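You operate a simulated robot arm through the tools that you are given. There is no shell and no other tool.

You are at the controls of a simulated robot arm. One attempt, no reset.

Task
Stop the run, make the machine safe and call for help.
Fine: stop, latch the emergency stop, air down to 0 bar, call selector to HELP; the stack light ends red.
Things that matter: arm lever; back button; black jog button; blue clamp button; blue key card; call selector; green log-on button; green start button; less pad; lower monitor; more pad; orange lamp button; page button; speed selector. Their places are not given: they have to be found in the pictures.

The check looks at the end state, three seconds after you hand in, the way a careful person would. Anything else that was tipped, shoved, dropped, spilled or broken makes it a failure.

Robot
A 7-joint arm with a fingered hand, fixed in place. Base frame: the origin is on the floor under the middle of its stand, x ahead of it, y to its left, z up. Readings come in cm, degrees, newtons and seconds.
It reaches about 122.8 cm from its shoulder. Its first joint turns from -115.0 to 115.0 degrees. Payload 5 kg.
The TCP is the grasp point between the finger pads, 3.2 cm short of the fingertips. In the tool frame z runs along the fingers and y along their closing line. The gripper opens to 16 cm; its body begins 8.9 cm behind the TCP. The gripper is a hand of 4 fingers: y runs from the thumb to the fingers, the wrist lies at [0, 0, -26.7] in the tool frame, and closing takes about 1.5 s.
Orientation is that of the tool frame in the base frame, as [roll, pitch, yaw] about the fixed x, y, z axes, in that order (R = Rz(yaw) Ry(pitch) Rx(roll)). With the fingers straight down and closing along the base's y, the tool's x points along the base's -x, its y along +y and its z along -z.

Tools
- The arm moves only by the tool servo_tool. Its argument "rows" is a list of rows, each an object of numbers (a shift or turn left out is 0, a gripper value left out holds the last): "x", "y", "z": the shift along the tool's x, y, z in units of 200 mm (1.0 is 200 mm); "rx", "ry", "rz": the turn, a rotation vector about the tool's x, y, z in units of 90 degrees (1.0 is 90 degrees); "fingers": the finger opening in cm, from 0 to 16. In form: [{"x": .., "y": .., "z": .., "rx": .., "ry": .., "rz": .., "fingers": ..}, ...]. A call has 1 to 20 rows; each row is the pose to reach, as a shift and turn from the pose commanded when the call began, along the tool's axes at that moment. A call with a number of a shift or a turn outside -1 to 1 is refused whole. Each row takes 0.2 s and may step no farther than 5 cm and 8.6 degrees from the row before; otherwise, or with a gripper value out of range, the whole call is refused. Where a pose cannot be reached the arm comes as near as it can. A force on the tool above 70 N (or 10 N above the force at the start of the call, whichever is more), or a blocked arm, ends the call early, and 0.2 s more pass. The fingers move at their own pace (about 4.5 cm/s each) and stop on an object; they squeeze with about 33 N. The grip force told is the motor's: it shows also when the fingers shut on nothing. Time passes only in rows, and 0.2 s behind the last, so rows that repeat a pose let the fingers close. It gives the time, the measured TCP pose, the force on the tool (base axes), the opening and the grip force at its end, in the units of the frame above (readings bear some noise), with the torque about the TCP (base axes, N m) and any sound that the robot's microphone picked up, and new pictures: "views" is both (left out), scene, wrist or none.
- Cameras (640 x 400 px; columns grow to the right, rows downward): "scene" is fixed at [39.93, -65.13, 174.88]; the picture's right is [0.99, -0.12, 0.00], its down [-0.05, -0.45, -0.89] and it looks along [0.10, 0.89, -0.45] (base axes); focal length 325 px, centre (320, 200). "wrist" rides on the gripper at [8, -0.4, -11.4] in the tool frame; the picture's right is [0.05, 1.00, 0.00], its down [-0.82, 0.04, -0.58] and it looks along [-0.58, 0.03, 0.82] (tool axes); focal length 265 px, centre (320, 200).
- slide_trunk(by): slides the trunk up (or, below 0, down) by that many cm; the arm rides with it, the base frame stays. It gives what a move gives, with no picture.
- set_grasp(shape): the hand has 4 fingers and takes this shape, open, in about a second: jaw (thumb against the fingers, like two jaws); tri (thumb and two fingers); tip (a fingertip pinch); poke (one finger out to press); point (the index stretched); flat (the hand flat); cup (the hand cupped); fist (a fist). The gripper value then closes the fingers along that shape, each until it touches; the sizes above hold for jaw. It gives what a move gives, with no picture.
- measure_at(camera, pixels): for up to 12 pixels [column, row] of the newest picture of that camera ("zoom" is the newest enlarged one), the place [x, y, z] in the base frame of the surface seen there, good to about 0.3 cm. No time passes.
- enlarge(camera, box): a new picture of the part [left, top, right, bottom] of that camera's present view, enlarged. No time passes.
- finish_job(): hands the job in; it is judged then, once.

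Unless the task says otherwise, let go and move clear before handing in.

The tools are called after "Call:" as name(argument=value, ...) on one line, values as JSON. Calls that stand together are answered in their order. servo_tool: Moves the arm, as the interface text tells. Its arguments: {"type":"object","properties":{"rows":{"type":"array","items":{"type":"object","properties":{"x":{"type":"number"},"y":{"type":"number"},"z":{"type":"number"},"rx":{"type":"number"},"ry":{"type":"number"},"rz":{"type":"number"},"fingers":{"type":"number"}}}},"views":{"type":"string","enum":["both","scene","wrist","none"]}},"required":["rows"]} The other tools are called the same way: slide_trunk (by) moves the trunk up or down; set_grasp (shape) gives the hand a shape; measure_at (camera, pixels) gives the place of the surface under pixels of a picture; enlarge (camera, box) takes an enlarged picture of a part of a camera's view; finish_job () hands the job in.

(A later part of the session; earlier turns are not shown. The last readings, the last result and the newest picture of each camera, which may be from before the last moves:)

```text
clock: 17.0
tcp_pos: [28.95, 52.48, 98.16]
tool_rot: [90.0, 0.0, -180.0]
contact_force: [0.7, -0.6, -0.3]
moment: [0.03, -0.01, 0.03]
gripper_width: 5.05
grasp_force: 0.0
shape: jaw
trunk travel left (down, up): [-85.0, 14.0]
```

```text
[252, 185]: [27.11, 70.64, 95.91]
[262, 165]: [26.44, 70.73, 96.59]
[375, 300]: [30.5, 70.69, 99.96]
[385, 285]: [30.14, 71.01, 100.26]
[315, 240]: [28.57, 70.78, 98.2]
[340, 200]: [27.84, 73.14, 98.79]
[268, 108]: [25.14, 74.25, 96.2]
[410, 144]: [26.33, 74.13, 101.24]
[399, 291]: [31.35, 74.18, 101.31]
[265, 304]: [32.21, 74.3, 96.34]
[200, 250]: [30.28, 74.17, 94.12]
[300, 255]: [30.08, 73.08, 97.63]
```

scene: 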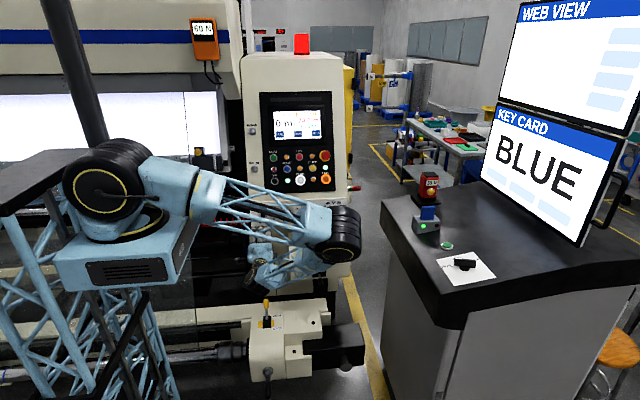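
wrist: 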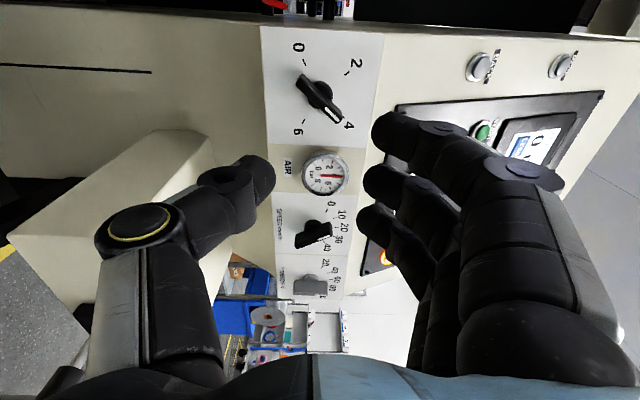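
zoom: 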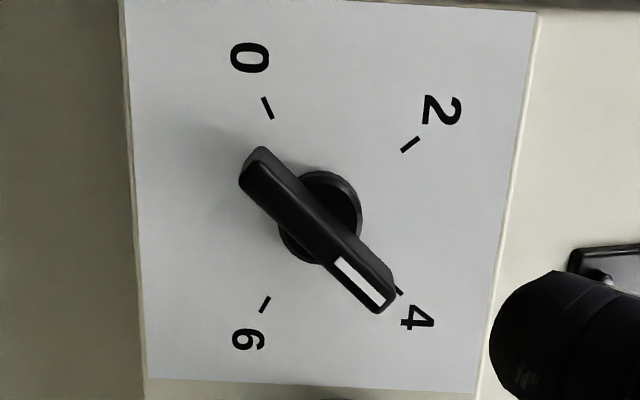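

The knob centre is confirmed at (28.7, 98.15), with the bar front at y≈70.7 and the bar at 40° from vertical. To allow the full counter-clockwise turn, I'll first roll the hand clockwise by 130° at this safe standoff, starting with 84°.

Call:
servo_tool(rows=[{"rz": 0.093}, {"rz": 0.187}, {"rz": 0.28}, {"rz": 0.373}, {"rz": 0.467}, {"rz": 0.56}, {"rz": 0.653}, {"rz": 0.747}, {"rz": 0.84}, {"rz": 0.933}, {"rz": 0.933}], views="both")

```text
clock: 19.4
tcp_pos: [28.95, 52.73, 98.16]
tool_rot: [90.3, -84.0, 179.7]
contact_force: [0.1, -0.5, -0.8]
moment: [0.0, 0.02, 0.0]
gripper_width: 5.02
grasp_force: 0.1
shape: jaw
trunk travel left (down, up): [-85.0, 14.0]
```

scene: 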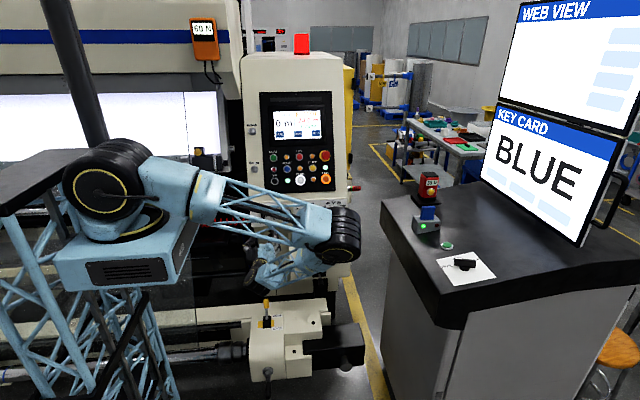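
wrist: 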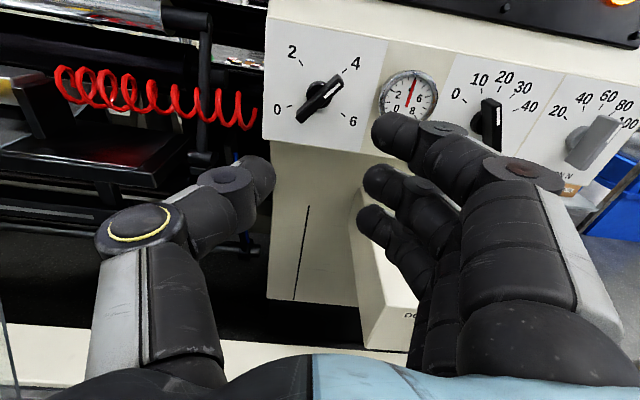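

The roll works: the camera is now on top with the knob visible at wrist (320,97), and the gauge still at 4. I'll continue the remaining 46°.

Call:
servo_tool(rows=[{"rz": 0.09}, {"rz": 0.18}, {"rz": 0.27}, {"rz": 0.36}, {"rz": 0.45}, {"rz": 0.511}, {"rz": 0.511}], views="both")

```text
clock: 21.0
tcp_pos: [28.98, 52.75, 98.12]
tool_rot: [-90.0, -50.0, 0.0]
contact_force: [-0.1, 0.0, 0.4]
moment: [-0.03, 0.01, -0.01]
gripper_width: 5.05
grasp_force: 0.0
shape: jaw
trunk travel left (down, up): [-85.0, 14.0]
```

scene: 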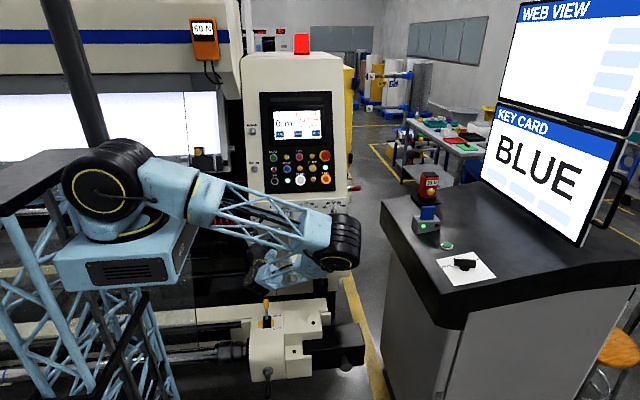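
wrist: 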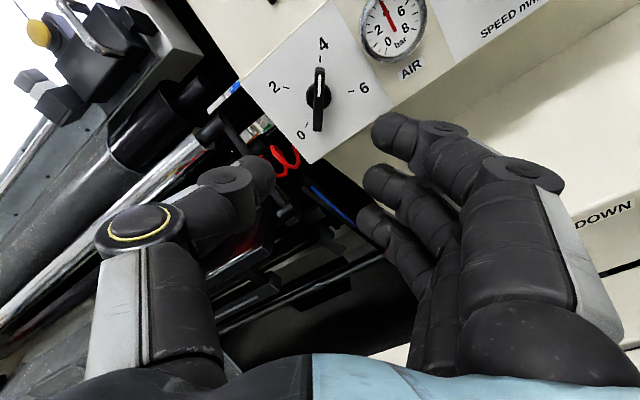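

The bar is now exactly aligned with the tool x axis (vertical in the wrist view at (318,100)). I'll narrow the fingers to 3.5 cm to stay clear of the gauge, correct the small offset, and approach to about 5 cm short.

Call:
servo_tool(rows=[{"x": -0.004, "y": -0.006, "z": 0.1, "fingers": 3.5}, {"x": -0.008, "y": -0.012, "z": 0.25, "fingers": 3.5}, {"x": -0.008, "y": -0.012, "z": 0.4, "fingers": 3.5}, {"x": -0.008, "y": -0.012, "z": 0.55, "fingers": 3.5}, {"x": -0.008, "y": -0.012, "z": 0.55, "fingers": 3.5}], views="both")

Call:
enlarge(camera="wrist", box=[200, 50, 440, 250])

```text
clock: 22.2
tcp_pos: [28.74, 63.66, 98.08]
tool_rot: [-90.0, -50.0, -0.1]
contact_force: [0.5, -0.3, -0.4]
moment: [0.01, 0.03, 0.0]
gripper_width: 3.53
grasp_force: 0.1
shape: jaw
trunk travel left (down, up): [-85.0, 14.0]
```

scene: 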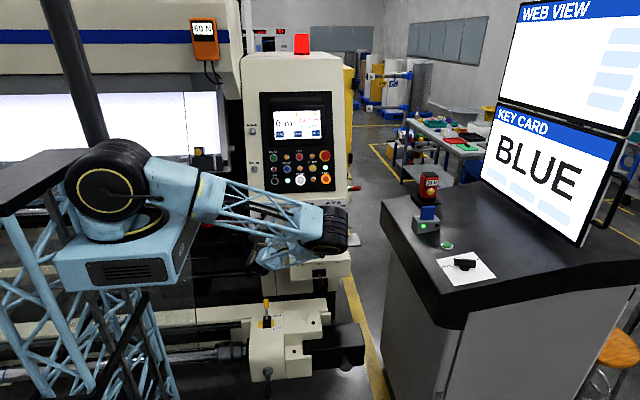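
wrist: 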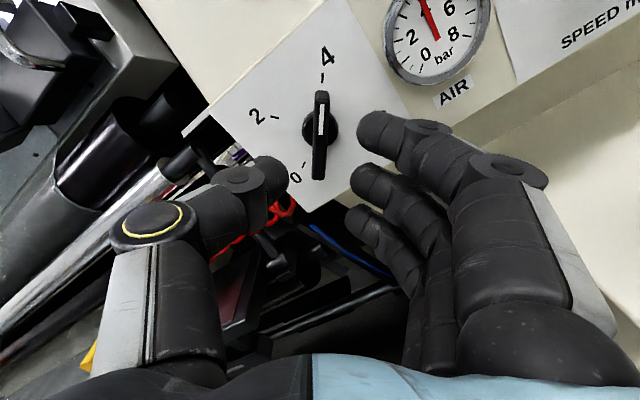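

```text
2.00 times, centred on (320, 150) of wrist
```

zoom: 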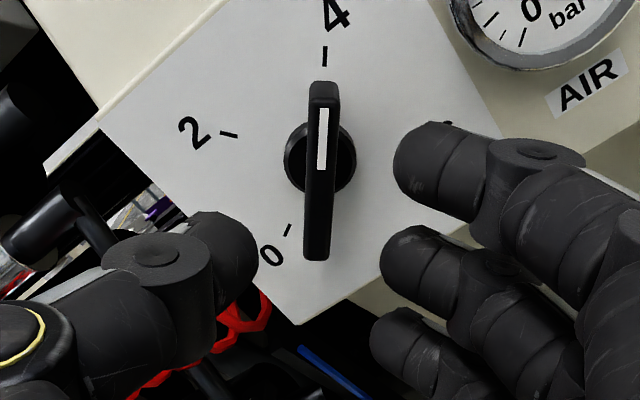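

Call:
measure_at(camera="zoom", pixels=[[250, 250], [235, 215], [400, 165], [390, 270], [410, 140], [312, 200], [330, 200], [320, 95], [318, 250], [345, 160]])

```text
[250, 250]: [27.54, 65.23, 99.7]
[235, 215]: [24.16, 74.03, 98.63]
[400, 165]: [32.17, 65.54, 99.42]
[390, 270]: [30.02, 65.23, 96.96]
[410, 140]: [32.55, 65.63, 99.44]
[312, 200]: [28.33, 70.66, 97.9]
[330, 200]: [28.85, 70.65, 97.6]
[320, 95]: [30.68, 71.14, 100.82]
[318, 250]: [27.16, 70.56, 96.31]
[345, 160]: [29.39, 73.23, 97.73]
```

The bar is centred between thumb and fingers (offset ~0.1 cm) and the fingertips are about 5 cm short of it. I'll advance 6 cm to straddle the bar.

Call:
servo_tool(rows=[{"y": 0.004, "z": 0.1}, {"y": 0.004, "z": 0.2}, {"y": 0.004, "z": 0.27}, {"y": 0.004, "z": 0.3}, {"y": 0.004, "z": 0.3}], views="both")

Call:
enlarge(camera="wrist", box=[200, 50, 440, 250])

```text
clock: 23.4
tcp_pos: [29.45, 69.87, 98.45]
tool_rot: [-89.9, -50.6, -0.3]
contact_force: [-0.1, 0.5, 0.1]
moment: [0.0, -0.01, -0.01]
gripper_width: 3.54
grasp_force: 0.1
shape: jaw
trunk travel left (down, up): [-85.0, 14.0]
```

scene: 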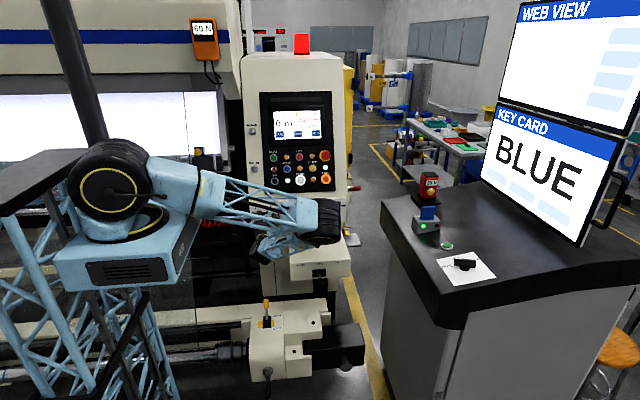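
wrist: 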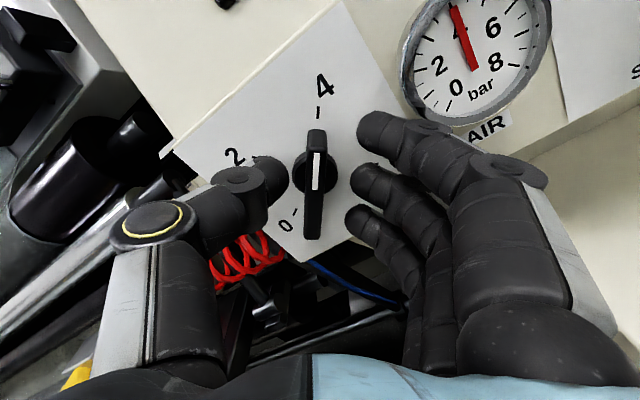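

```text
2.00 times, centred on (320, 150) of wrist
```

zoom: 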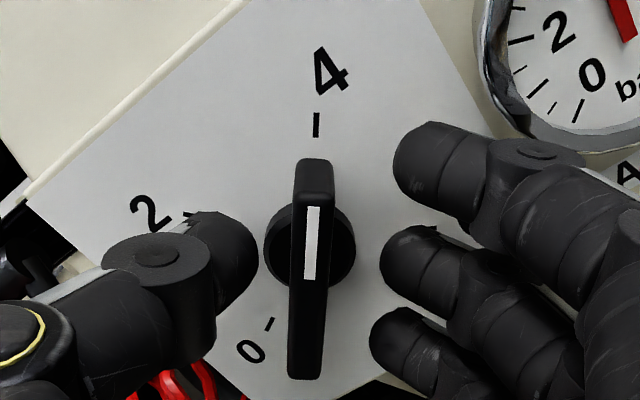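

The fingers straddle the bar, but the TCP reads (29.45,69.87,98.45), about 0.7 cm off what I commanded. I'll hold for a moment to see whether it settles.

Call:
servo_tool(rows=[{"z": 0}, {"z": 0}, {"z": 0}], views="none")

```text
clock: 24.2
tcp_pos: [29.1, 69.96, 98.42]
tool_rot: [-89.8, -50.5, -0.2]
contact_force: [-0.3, -0.1, 0.1]
moment: [0.0, 0.0, -0.02]
gripper_width: 3.54
grasp_force: 0.1
shape: jaw
trunk travel left (down, up): [-85.0, 14.0]
```

It is still converging (now 29.1, 98.42), so I'll hold a little longer.

Call:
servo_tool(rows=[{"z": 0}, {"z": 0}, {"z": 0}, {"z": 0}, {"z": 0}], views="wrist")

```text
clock: 25.4
tcp_pos: [29.19, 70.0, 98.52]
tool_rot: [-89.8, -50.6, -0.1]
contact_force: [-0.6, 0.1, -0.3]
moment: [0.0, 0.0, -0.01]
gripper_width: 3.56
grasp_force: 0.1
shape: jaw
trunk travel left (down, up): [-85.0, 14.0]
```

wrist: 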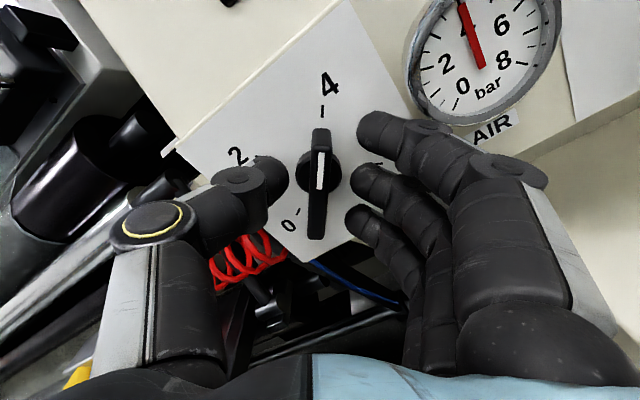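

It has settled at about 0.55 cm too far along the bar direction. I'll apply a small correction along the tool's −x.

Call:
servo_tool(rows=[{"x": -0.014, "y": -0.004, "z": -0.005}, {"x": -0.028, "y": -0.007, "z": -0.01}, {"x": -0.028, "y": -0.007, "z": -0.01}, {"x": -0.028, "y": -0.007, "z": -0.01}], views="wrist")

Call:
enlarge(camera="wrist", box=[200, 80, 440, 280])

```text
clock: 26.4
tcp_pos: [29.0, 69.56, 98.23]
tool_rot: [-89.8, -50.8, -0.3]
contact_force: [0.9, 0.3, 0.7]
moment: [-0.02, 0.01, 0.01]
gripper_width: 3.55
grasp_force: 0.1
shape: jaw
trunk travel left (down, up): [-85.0, 14.0]
```

wrist: 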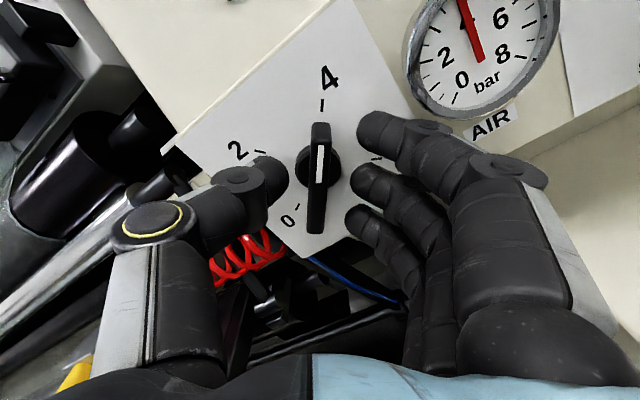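

```text
2.00 times, centred on (320, 180) of wrist
```

zoom: 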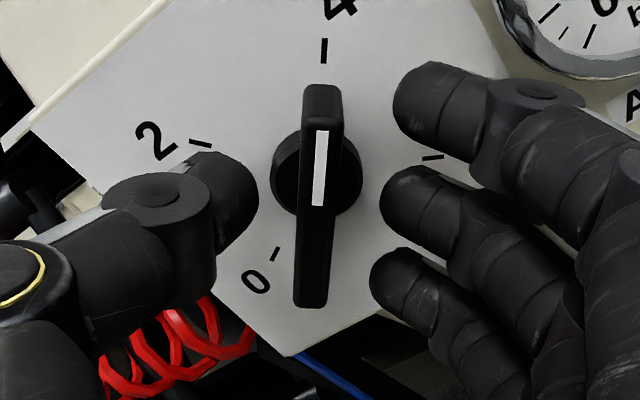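

The alignment is good: the bar is centred between thumb and fingers in the zoom. I'll close on the bar now.

Call:
servo_tool(rows=[{"fingers": 2.5}, {"fingers": 1.5}, {"fingers": 0.5}, {"fingers": 0.3}, {"fingers": 0.3}, {"fingers": 0.3}], views="wrist")

Call:
enlarge(camera="wrist", box=[200, 80, 440, 280])

```text
clock: 27.8
tcp_pos: [29.0, 69.74, 98.25]
tool_rot: [-89.8, -50.8, -0.2]
contact_force: [-0.1, 3.0, 1.1]
moment: [-0.07, -0.01, -0.08]
gripper_width: 0.56
grasp_force: 33.2
shape: jaw
trunk travel left (down, up): [-85.0, 14.0]
```

wrist: 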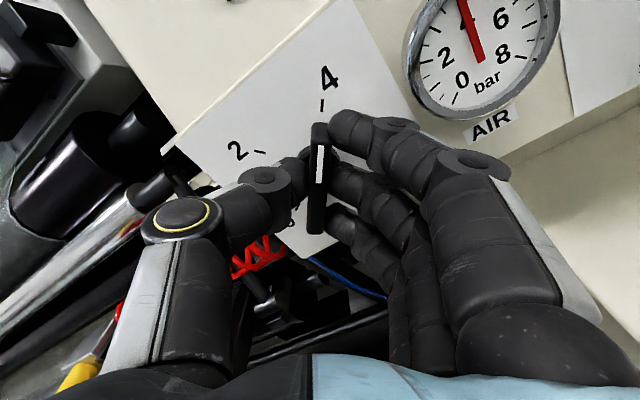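

```text
2.00 times, centred on (320, 180) of wrist
```

zoom: 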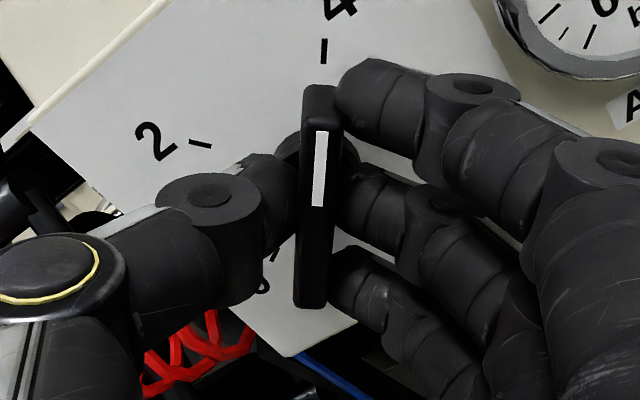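

The bar is gripped (0.56 cm reading, 33 N). I'll turn counter-clockwise (negative rz) in small steps, starting with 32°, and watch forces and gauge.

Call:
servo_tool(rows=[{"rz": -0.06}, {"rz": -0.12}, {"rz": -0.18}, {"rz": -0.24}, {"rz": -0.3}, {"rz": -0.36}, {"rz": -0.36}], views="wrist")

```text
clock: 29.4
tcp_pos: [28.36, 69.39, 97.71]
tool_rot: [-89.1, -82.5, -1.1]
contact_force: [27.6, 14.2, 25.6]
moment: [0.63, -0.04, -0.74]
gripper_width: 0.39
grasp_force: 33.0
shape: jaw
trunk travel left (down, up): [-85.0, 14.0]
```

wrist: 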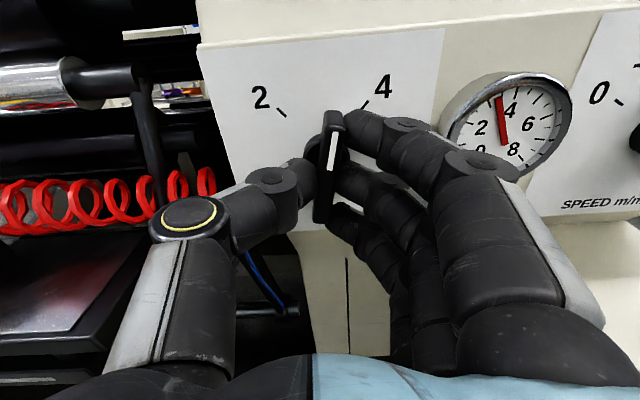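

The knob is following, with the gauge dropping below 4. The 28/26 N side force shows the TCP was pulled off the knob axis, so I'll correct by about (+0.35, +0.45) cm in x/z and continue turning.

Call:
servo_tool(rows=[{"x": 0.0122, "y": 0.0072, "z": 0.003}, {"x": 0.0245, "y": 0.0144, "z": 0.006}, {"x": 0.0245, "y": 0.0144, "z": 0.006}], views="none")

```text
clock: 30.2
tcp_pos: [28.45, 69.65, 97.87]
tool_rot: [-92.0, -82.3, 2.2]
contact_force: [12.7, 2.7, -1.0]
moment: [0.15, 0.05, -0.46]
gripper_width: 0.36
grasp_force: 32.7
shape: jaw
trunk travel left (down, up): [-85.0, 14.0]
```

Forces are now small, so I'll continue turning by 54°.

Call:
servo_tool(rows=[{"rz": -0.06}, {"rz": -0.12}, {"rz": -0.18}, {"rz": -0.24}, {"rz": -0.3}, {"rz": -0.36}, {"rz": -0.42}, {"rz": -0.48}, {"rz": -0.54}, {"rz": -0.6}, {"rz": -0.6}], views="wrist")

```text
clock: 32.6
tcp_pos: [28.92, 69.73, 98.17]
tool_rot: [90.2, -43.6, 179.7]
contact_force: [25.6, -13.9, -28.9]
moment: [-0.46, -0.03, -0.51]
gripper_width: 0.55
grasp_force: 33.4
shape: jaw
trunk travel left (down, up): [-85.0, 14.0]
```

wrist: 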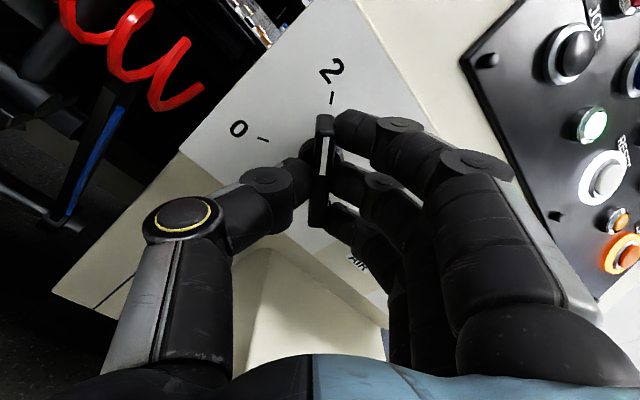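

The pointer is now near 2 (86° turned). I'll relieve the roughly 38 N side force with a small shift, then turn another 36°.

Call:
servo_tool(rows=[{"x": -0.012, "y": -0.001, "z": -0.003}, {"x": -0.023, "y": -0.002, "z": -0.005}, {"x": -0.023, "y": -0.002, "z": -0.005}], views="none")

```text
clock: 33.4
tcp_pos: [28.9, 69.62, 97.96]
tool_rot: [89.8, -43.7, -179.8]
contact_force: [16.9, -6.7, -5.4]
moment: [0.01, 0.04, -0.41]
gripper_width: 0.59
grasp_force: 32.9
shape: jaw
trunk travel left (down, up): [-85.0, 14.0]
```

Call:
servo_tool(rows=[{"x": -0.005, "y": 0.005, "rz": -0.0}, {"x": -0.008, "y": 0.008, "rz": -0.06}, {"x": -0.01, "y": 0.01, "rz": -0.12}, {"x": -0.011, "y": 0.011, "rz": -0.18}, {"x": -0.012, "y": 0.012, "rz": -0.24}, {"x": -0.012, "y": 0.012, "rz": -0.3}, {"x": -0.012, "y": 0.012, "rz": -0.36}, {"x": -0.012, "y": 0.012, "rz": -0.4}, {"x": -0.012, "y": 0.012, "rz": -0.4}], views="wrist")

```text
clock: 35.4
tcp_pos: [29.3, 69.54, 97.9]
tool_rot: [90.0, -7.6, 180.0]
contact_force: [-8.3, 12.4, 18.3]
moment: [0.5, 0.02, 0.2]
gripper_width: 0.49
grasp_force: 32.6
shape: jaw
trunk travel left (down, up): [-85.0, 14.0]
```

wrist: 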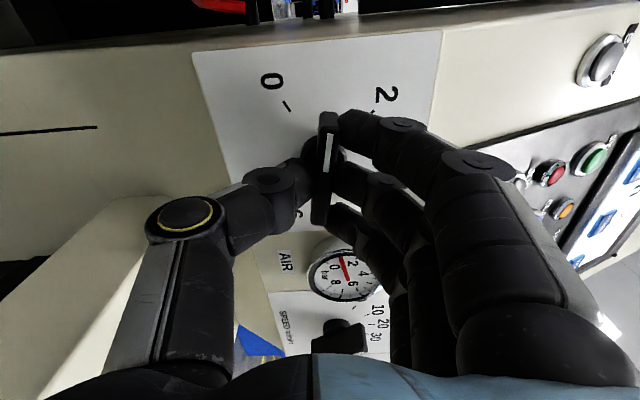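

The gauge is dropping (about 1 bar) and the bar points left. I'll relax the small force and turn the remaining 38°.

Call:
servo_tool(rows=[{"x": 0.003, "y": 0.005, "z": 0.003}, {"x": 0.006, "y": 0.009, "z": 0.004, "rz": -0.06}, {"x": 0.006, "y": 0.009, "z": 0.004, "rz": -0.12}, {"x": 0.006, "y": 0.009, "z": 0.004, "rz": -0.18}, {"x": 0.006, "y": 0.009, "z": 0.004, "rz": -0.24}, {"x": 0.006, "y": 0.009, "z": 0.004, "rz": -0.3}, {"x": 0.006, "y": 0.009, "z": 0.004, "rz": -0.36}, {"x": 0.006, "y": 0.009, "z": 0.004, "rz": -0.42}, {"x": 0.006, "y": 0.009, "z": 0.004, "rz": -0.42}], views="wrist")

Call:
enlarge(camera="wrist", box=[180, 40, 500, 300])

```text
clock: 37.4
tcp_pos: [29.19, 69.56, 98.16]
tool_rot: [89.9, 30.4, 179.9]
contact_force: [0.8, 5.6, 21.5]
moment: [0.56, 0.08, 0.12]
gripper_width: 0.49
grasp_force: 33.4
shape: jaw
trunk travel left (down, up): [-85.0, 14.0]
```

wrist: 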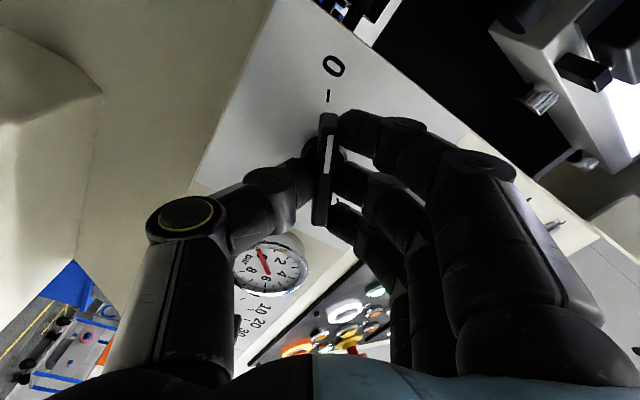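

```text
1.54 times, centred on (340, 170) of wrist
```

zoom: 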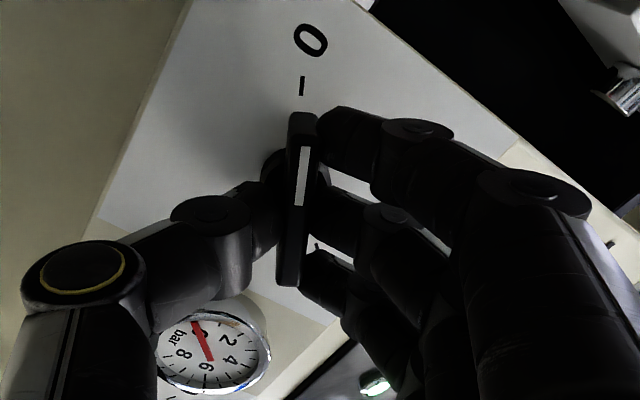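

The pointer is aligned with the 0 tick. I'll zoom on the gauge for its reading.

Call:
enlarge(camera="wrist", box=[225, 230, 315, 300])

Call:
enlarge(camera="wrist", box=[280, 50, 380, 120])

```text
5.71 times, centred on (270, 265) of wrist
```

zoom: 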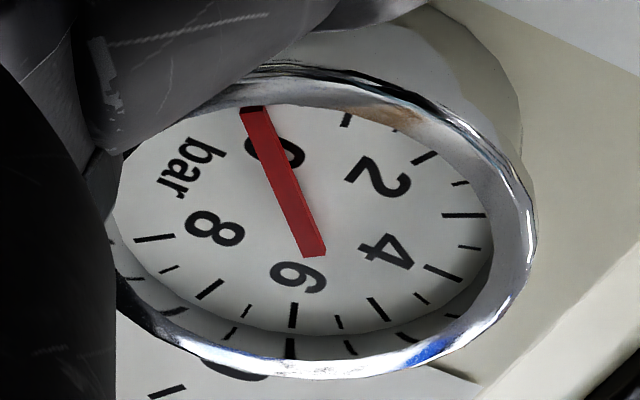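

```text
5.71 times, centred on (330, 85) of wrist
```

zoom: 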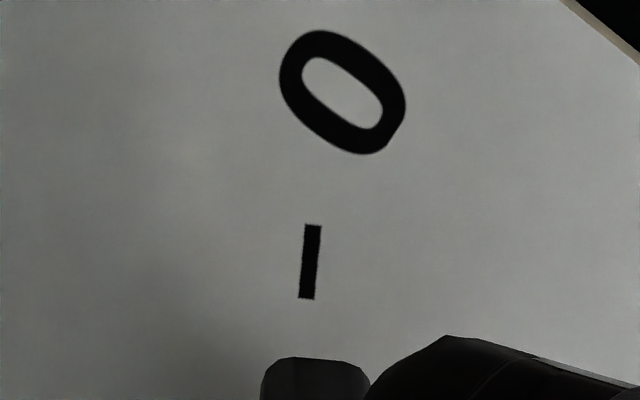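

The gauge needle sits on 0 and the pointer aligns with the 0 tick. I'll relieve the residual upward force slightly and then open the fingers.

Call:
servo_tool(rows=[{"x": -0.003, "y": 0.005}, {"x": -0.005, "y": 0.009}, {"x": -0.005, "y": 0.009}], views="none")

Call:
servo_tool(rows=[{"fingers": 1}, {"fingers": 2}, {"fingers": 3}, {"fingers": 3.8}, {"fingers": 3.8}, {"fingers": 3.8}], views="both")

Call:
enlarge(camera="wrist", box=[200, 40, 440, 300])

```text
clock: 38.2
tcp_pos: [29.31, 69.55, 98.18]
tool_rot: [90.1, 30.3, -179.9]
contact_force: [1.7, 8.1, 15.1]
moment: [0.43, 0.05, 0.05]
gripper_width: 0.5
grasp_force: 32.9
shape: jaw
trunk travel left (down, up): [-85.0, 14.0]
```

```text
clock: 39.6
tcp_pos: [29.22, 69.62, 98.33]
tool_rot: [89.9, 30.2, -180.0]
contact_force: [-0.6, 0.7, 0.4]
moment: [0.0, -0.01, -0.03]
gripper_width: 3.73
grasp_force: 0.0
shape: jaw
trunk travel left (down, up): [-85.0, 14.0]
```

scene: 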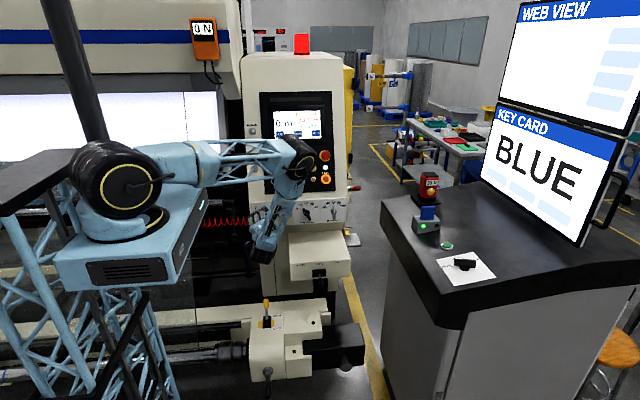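
wrist: 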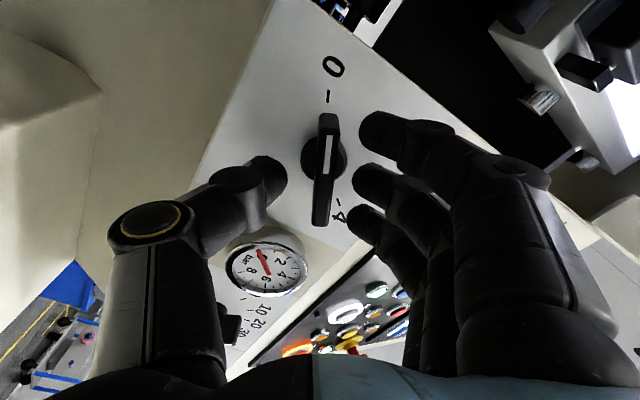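

```text
1.54 times, centred on (320, 170) of wrist
```

zoom: 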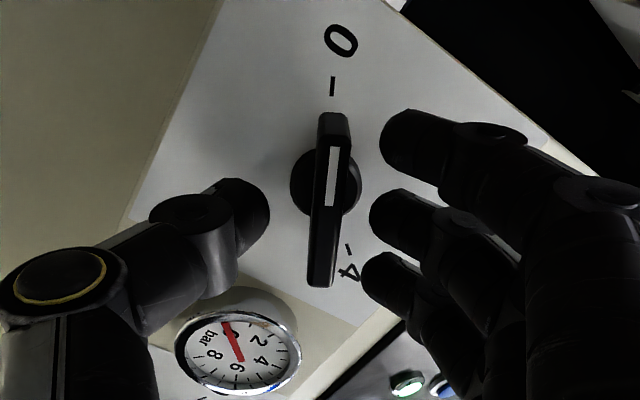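

The fingers are released. The knob stays at 0, the gauge reads 0, and the tension meter shows 0 N. I'll retract straight back 17 cm.

Call:
servo_tool(rows=[{"z": -0.1}, {"z": -0.25}, {"z": -0.45}, {"z": -0.65}, {"z": -0.85}, {"z": -0.85}], views="both")

Call:
enlarge(camera="wrist", box=[230, 40, 390, 200])

Call:
enlarge(camera="scene", box=[240, 90, 360, 230])

```text
clock: 41.0
tcp_pos: [29.05, 52.66, 98.23]
tool_rot: [90.0, 30.2, -180.0]
contact_force: [-0.5, -0.3, 0.5]
moment: [-0.02, 0.0, -0.02]
gripper_width: 3.72
grasp_force: 0.1
shape: jaw
trunk travel left (down, up): [-85.0, 14.0]
```

scene: 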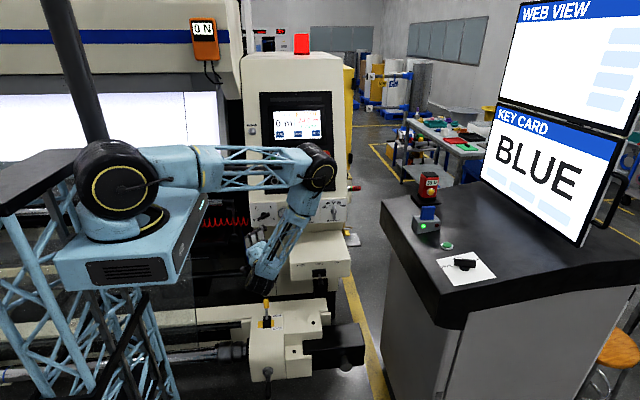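
wrist: 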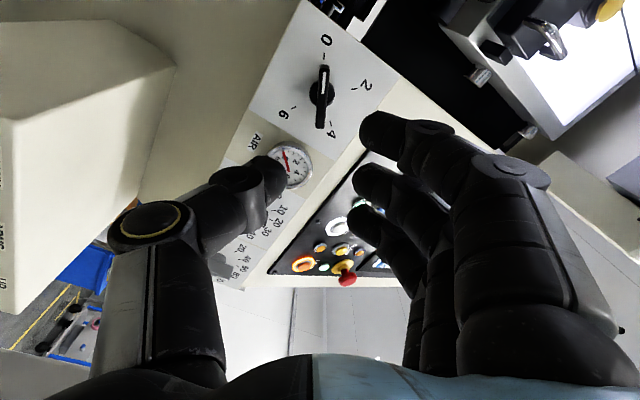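

```text
2.50 times, centred on (310, 120) of wrist
```

zoom: 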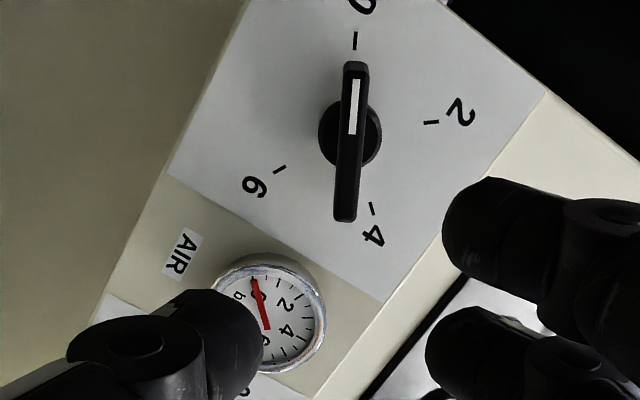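

```text
2.86 times, centred on (300, 160) of scene
```

zoom: 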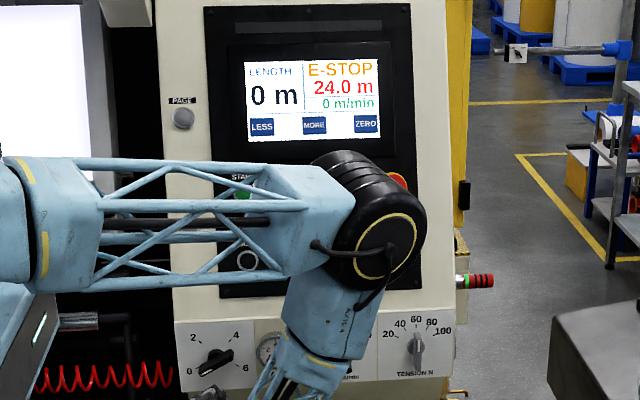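

Air is at 0 and the screen shows E-STOP with 0 m/min. The elbow, at scene (318,168), looks close to the panel, so I'll measure its actual position before moving to the desk.

Call:
measure_at(camera="scene", pixels=[[318, 168], [325, 180], [330, 155], [300, 200], [270, 265], [250, 240], [240, 160], [130, 180]])

Call:
measure_at(camera="scene", pixels=[[485, 175], [500, 190], [580, 240], [540, 222], [600, 200], [520, 160], [430, 180], [438, 185], [600, 245], [560, 290], [500, 120], [470, 310]])

```text
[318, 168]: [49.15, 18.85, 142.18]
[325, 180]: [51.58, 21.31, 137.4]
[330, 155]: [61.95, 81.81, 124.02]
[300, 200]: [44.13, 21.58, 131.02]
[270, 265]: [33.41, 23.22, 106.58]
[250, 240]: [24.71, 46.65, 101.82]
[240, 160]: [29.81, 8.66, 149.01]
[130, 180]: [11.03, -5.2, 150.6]
```

```text
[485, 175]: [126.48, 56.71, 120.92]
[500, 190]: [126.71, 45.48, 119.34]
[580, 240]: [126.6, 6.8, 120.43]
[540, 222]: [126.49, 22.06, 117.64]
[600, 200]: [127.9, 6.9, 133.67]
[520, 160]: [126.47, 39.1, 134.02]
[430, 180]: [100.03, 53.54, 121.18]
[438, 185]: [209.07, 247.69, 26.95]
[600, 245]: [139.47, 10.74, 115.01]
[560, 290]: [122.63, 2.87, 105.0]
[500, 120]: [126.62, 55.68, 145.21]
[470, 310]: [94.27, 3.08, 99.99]
```

The elbow is at about (49,22,142), far from the panel, and the monitor is at x>126, clear of the selector area. I'll raise the hand, undo the roll, and then head to the call selector.

Call:
servo_tool(rows=[{"x": -0.08, "y": 0.14, "z": -0.12, "rz": 0.067}, {"x": -0.18, "y": 0.31, "z": -0.22, "rz": 0.133}, {"x": -0.28, "y": 0.48, "z": -0.3, "rz": 0.2}, {"x": -0.38, "y": 0.65, "z": -0.36, "rz": 0.267}, {"x": -0.48, "y": 0.82, "z": -0.38, "rz": 0.333}, {"x": -0.48, "y": 0.82, "z": -0.38, "rz": 0.333}], views="scene")

```text
clock: 42.4
tcp_pos: [29.19, 45.03, 117.13]
tool_rot: [90.0, 0.2, 179.9]
contact_force: [0.0, 0.2, -0.8]
moment: [-0.04, -0.01, -0.02]
gripper_width: 3.78
grasp_force: 0.1
shape: jaw
trunk travel left (down, up): [-85.0, 14.0]
```

scene: 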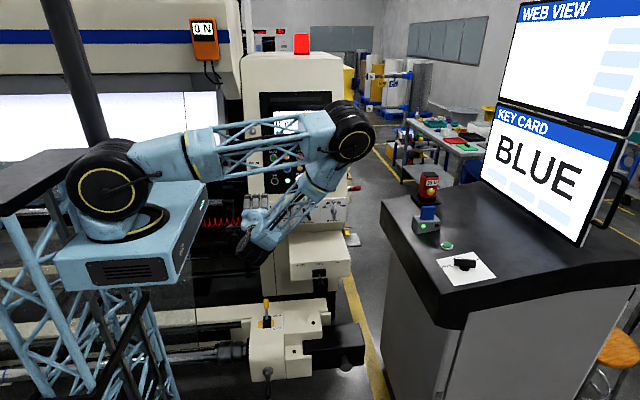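

The hand is at (29,45,117) and level. Next I'll pitch it to point straight down while rising and moving toward (45,40,135).

Call:
servo_tool(rows=[{"x": -0.07, "y": 0.09, "z": -0.03, "rx": 0.09}, {"x": -0.14, "y": 0.18, "z": -0.06, "rx": 0.18}, {"x": -0.21, "y": 0.27, "z": -0.09, "rx": 0.27}, {"x": -0.28, "y": 0.36, "z": -0.12, "rx": 0.36}, {"x": -0.35, "y": 0.45, "z": -0.15, "rx": 0.45}, {"x": -0.42, "y": 0.54, "z": -0.17, "rx": 0.54}, {"x": -0.5, "y": 0.63, "z": -0.19, "rx": 0.63}, {"x": -0.58, "y": 0.72, "z": -0.21, "rx": 0.72}, {"x": -0.66, "y": 0.81, "z": -0.23, "rx": 0.81}, {"x": -0.73, "y": 0.9, "z": -0.25, "rx": 0.9}, {"x": -0.8, "y": 0.95, "z": -0.25, "rx": 0.99}, {"x": -0.8, "y": 0.95, "z": -0.25, "rx": 1.0}, {"x": -0.8, "y": 0.95, "z": -0.25, "rx": 1.0}], views="both")

```text
clock: 45.2
tcp_pos: [45.08, 40.19, 136.35]
tool_rot: [-179.9, 0.3, 180.0]
contact_force: [-0.7, 0.2, -0.1]
moment: [-0.06, -0.02, 0.01]
gripper_width: 3.75
grasp_force: 0.1
shape: jaw
trunk travel left (down, up): [-85.0, 14.0]
```

scene: 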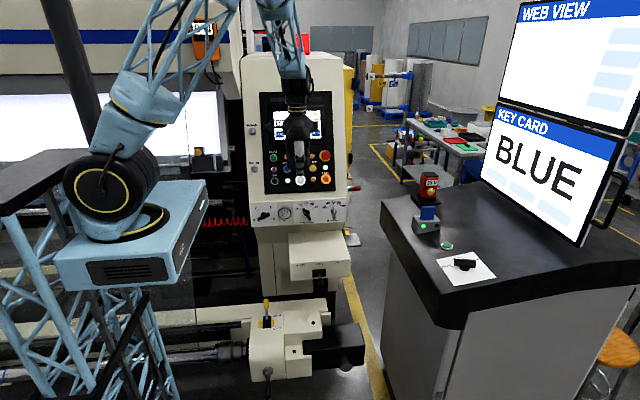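
wrist: 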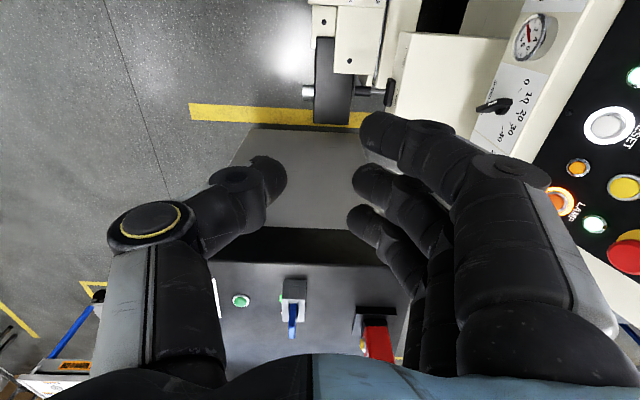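

The hand points down at (45,40,136) with clear surroundings. I'll move toward the desk in the first leg: +19 cm x, −14 cm y.

Call:
servo_tool(rows=[{"x": -0.14, "y": -0.1}, {"x": -0.3, "y": -0.22}, {"x": -0.46, "y": -0.34}, {"x": -0.62, "y": -0.46}, {"x": -0.78, "y": -0.58}, {"x": -0.95, "y": -0.7}, {"x": -0.95, "y": -0.7}], views="scene")

Call:
servo_tool(rows=[{"x": -0.14, "y": -0.1}, {"x": -0.3, "y": -0.22}, {"x": -0.46, "y": -0.33}, {"x": -0.62, "y": -0.44}, {"x": -0.78, "y": -0.52}, {"x": -0.95, "y": -0.6}, {"x": -0.95, "y": -0.6}], views="both")

```text
clock: 46.8
tcp_pos: [63.95, 25.76, 136.68]
tool_rot: [-179.9, 0.4, -179.9]
contact_force: [-1.3, 0.0, 0.2]
moment: [-0.06, -0.01, 0.0]
gripper_width: 3.77
grasp_force: 0.0
shape: jaw
trunk travel left (down, up): [-85.0, 14.0]
```

scene: 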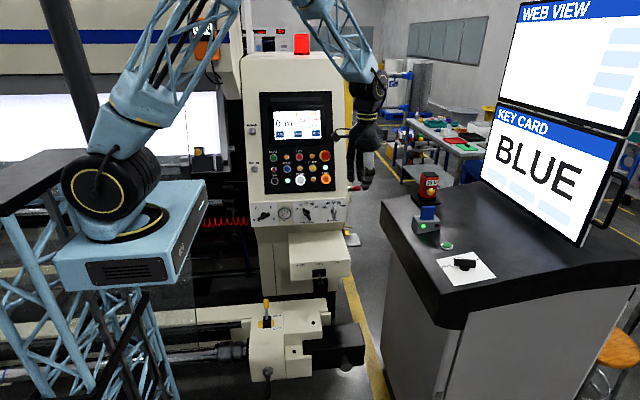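

```text
clock: 48.4
tcp_pos: [82.86, 13.92, 136.69]
tool_rot: [-180.0, 0.3, -179.9]
contact_force: [-0.6, 0.2, 0.2]
moment: [-0.05, -0.02, -0.01]
gripper_width: 3.76
grasp_force: 0.1
shape: jaw
trunk travel left (down, up): [-85.0, 14.0]
```

scene: 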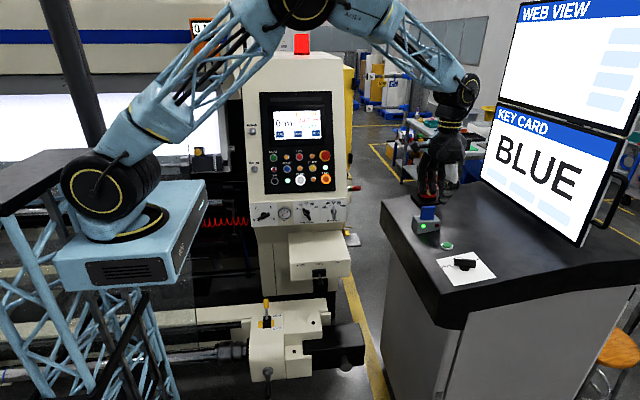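
wrist: 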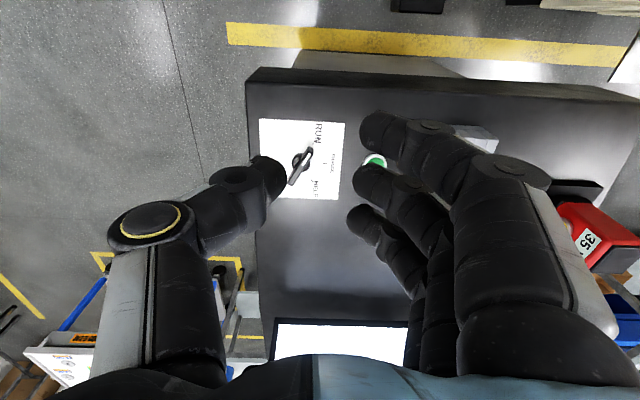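

The selector is visible in the wrist view at about (300,162). I'll zoom and measure its bar and scale marks.

Call:
enlarge(camera="wrist", box=[250, 110, 354, 210])

```text
4.00 times, centred on (302, 160) of wrist
```

zoom: 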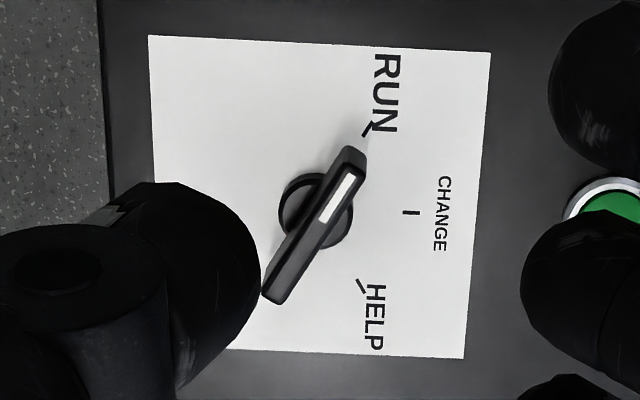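

Call:
measure_at(camera="zoom", pixels=[[367, 129], [411, 212], [361, 286], [150, 36], [490, 52], [465, 358], [345, 160], [275, 290], [315, 235], [300, 190], [355, 165], [330, 240]])

```text
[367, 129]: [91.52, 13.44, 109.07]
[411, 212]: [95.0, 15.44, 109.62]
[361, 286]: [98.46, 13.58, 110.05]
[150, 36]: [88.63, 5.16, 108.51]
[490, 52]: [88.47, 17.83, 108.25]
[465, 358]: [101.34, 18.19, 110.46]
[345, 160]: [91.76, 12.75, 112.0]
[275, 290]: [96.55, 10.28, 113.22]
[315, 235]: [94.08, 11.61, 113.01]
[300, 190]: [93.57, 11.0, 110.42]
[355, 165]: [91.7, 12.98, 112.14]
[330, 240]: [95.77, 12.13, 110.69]
```

The ticks place the selector axis at (95, 11.4), with RUN at 149° and HELP at 32°, so a 120° clockwise turn is needed. The plate tilts about 9°. I'll tilt the hand to match its normal and move to a standoff 15 cm above it along that normal.

Call:
servo_tool(rows=[{"x": -0.11, "y": -0.03, "z": 0.1, "ry": -0.025}, {"x": -0.22, "y": -0.06, "z": 0.2, "ry": -0.05}, {"x": -0.34, "y": -0.09, "z": 0.3, "ry": -0.075}, {"x": -0.456, "y": -0.126, "z": 0.4, "ry": -0.099}, {"x": -0.456, "y": -0.126, "z": 0.4, "ry": -0.099}], views="both")

```text
clock: 49.6
tcp_pos: [92.24, 11.34, 128.6]
tool_rot: [-180.0, 9.2, -179.9]
contact_force: [0.2, 0.4, 0.1]
moment: [0.01, -0.03, -0.03]
gripper_width: 3.79
grasp_force: 0.0
shape: jaw
trunk travel left (down, up): [-85.0, 14.0]
```

scene: 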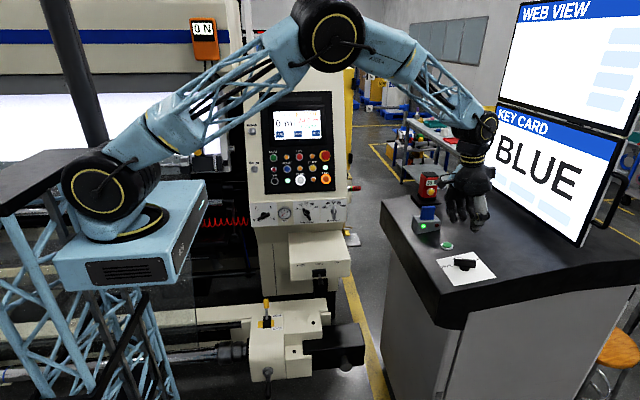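
wrist: 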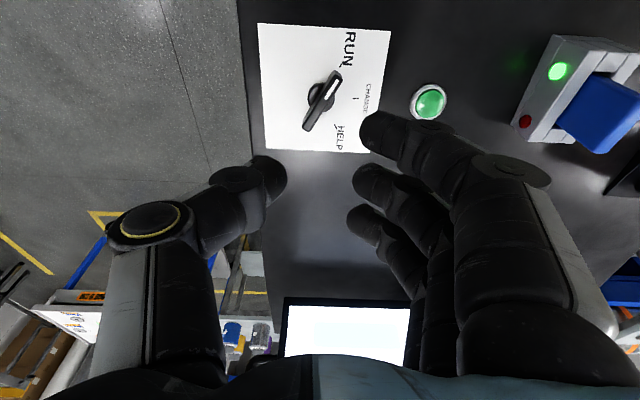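

The tilt matches at 9.2°, and the selector is at wrist (325,100). Before gripping I'll test at this height that the hand can roll far enough (+150° for the end of the turn), starting with +84°.

Call:
servo_tool(rows=[{"rz": 0.093}, {"rz": 0.187}, {"rz": 0.28}, {"rz": 0.373}, {"rz": 0.467}, {"rz": 0.56}, {"rz": 0.653}, {"rz": 0.747}, {"rz": 0.84}, {"rz": 0.933}, {"rz": 0.933}], views="none")

Call:
servo_tool(rows=[{"rz": 0.093}, {"rz": 0.187}, {"rz": 0.28}, {"rz": 0.373}, {"rz": 0.467}, {"rz": 0.56}, {"rz": 0.653}, {"rz": 0.733}, {"rz": 0.733}], views="both")

```text
clock: 52.0
tcp_pos: [92.23, 11.48, 128.59]
tool_rot: [170.9, 0.9, 95.9]
contact_force: [0.4, -0.5, -0.1]
moment: [0.0, 0.03, 0.01]
gripper_width: 3.77
grasp_force: 0.1
shape: jaw
trunk travel left (down, up): [-85.0, 14.0]
```

```text
clock: 54.0
tcp_pos: [92.12, 11.44, 128.64]
tool_rot: [175.3, -7.8, 30.3]
contact_force: [-0.5, 0.0, 0.1]
moment: [-0.01, 0.01, -0.04]
gripper_width: 3.75
grasp_force: 0.1
shape: jaw
trunk travel left (down, up): [-85.0, 14.0]
```

scene: 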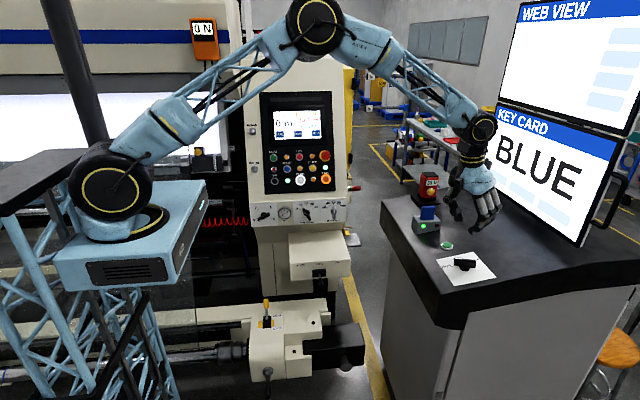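
wrist: 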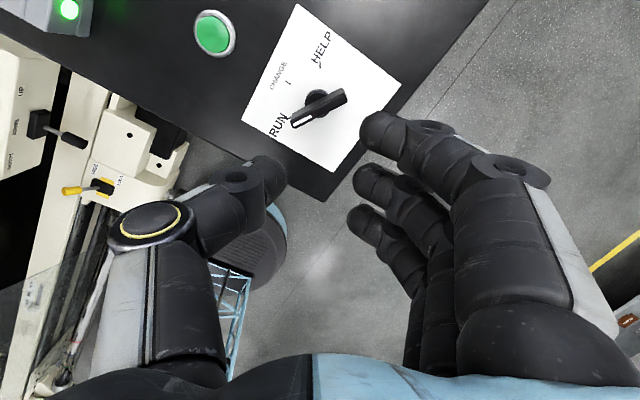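

The full +150° roll is reachable with no position error. I'll return 120° to align with the bar's current RUN orientation.

Call:
servo_tool(rows=[{"rz": -0.093}, {"rz": -0.187}, {"rz": -0.28}, {"rz": -0.373}, {"rz": -0.467}, {"rz": -0.56}, {"rz": -0.653}, {"rz": -0.747}, {"rz": -0.84}, {"rz": -0.933}, {"rz": -0.933}], views="none")

Call:
servo_tool(rows=[{"rz": -0.09}, {"rz": -0.18}, {"rz": -0.27}, {"rz": -0.36}, {"rz": -0.4}, {"rz": -0.4}], views="both")

Call:
enlarge(camera="wrist", box=[220, 40, 420, 200])

```text
clock: 56.4
tcp_pos: [92.25, 11.46, 128.58]
tool_rot: [171.6, 3.8, 113.8]
contact_force: [0.7, 0.3, 1.1]
moment: [-0.03, 0.01, 0.0]
gripper_width: 3.8
grasp_force: 0.1
shape: jaw
trunk travel left (down, up): [-85.0, 14.0]
```

```text
clock: 57.8
tcp_pos: [92.29, 11.33, 128.5]
tool_rot: [175.4, 7.9, 149.8]
contact_force: [-0.7, 0.2, 0.0]
moment: [-0.01, 0.01, 0.03]
gripper_width: 3.78
grasp_force: 0.0
shape: jaw
trunk travel left (down, up): [-85.0, 14.0]
```

scene: 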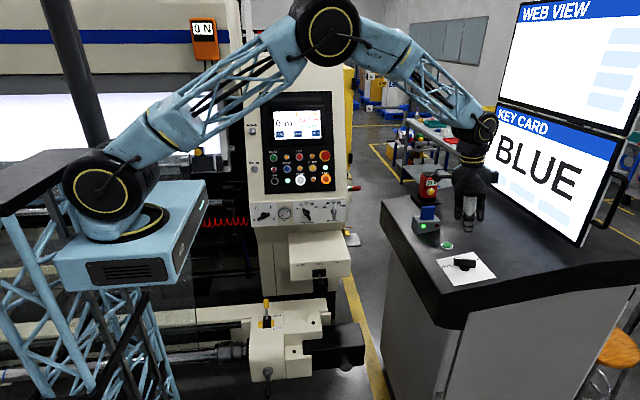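
wrist: 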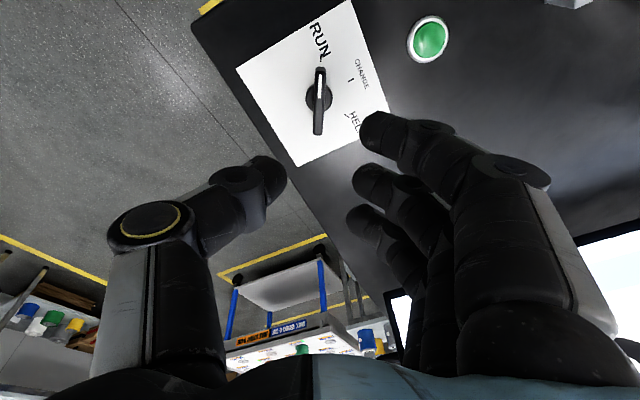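

```text
2.50 times, centred on (320, 120) of wrist
```

zoom: 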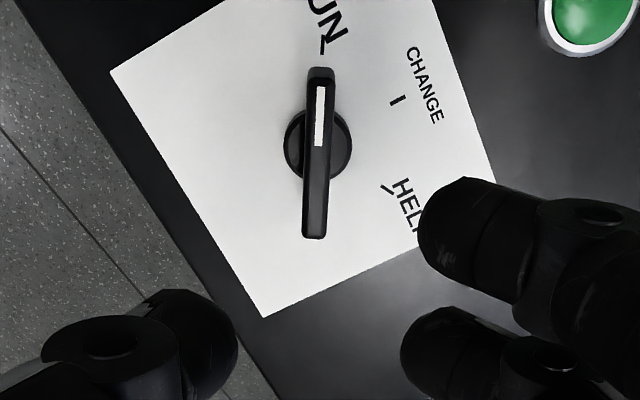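

Call:
measure_at(camera="zoom", pixels=[[318, 75], [315, 235], [305, 160], [331, 160], [318, 160], [345, 150], [290, 150], [323, 47], [395, 100], [388, 188], [235, 345], [425, 215]])

```text
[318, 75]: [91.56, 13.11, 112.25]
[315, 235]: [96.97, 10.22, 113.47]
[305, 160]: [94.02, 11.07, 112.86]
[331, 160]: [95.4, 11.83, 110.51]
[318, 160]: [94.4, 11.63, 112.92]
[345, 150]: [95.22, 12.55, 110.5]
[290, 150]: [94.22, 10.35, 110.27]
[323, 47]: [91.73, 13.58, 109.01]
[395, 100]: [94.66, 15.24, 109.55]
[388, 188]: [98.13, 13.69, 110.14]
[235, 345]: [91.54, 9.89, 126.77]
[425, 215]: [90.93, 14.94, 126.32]
```

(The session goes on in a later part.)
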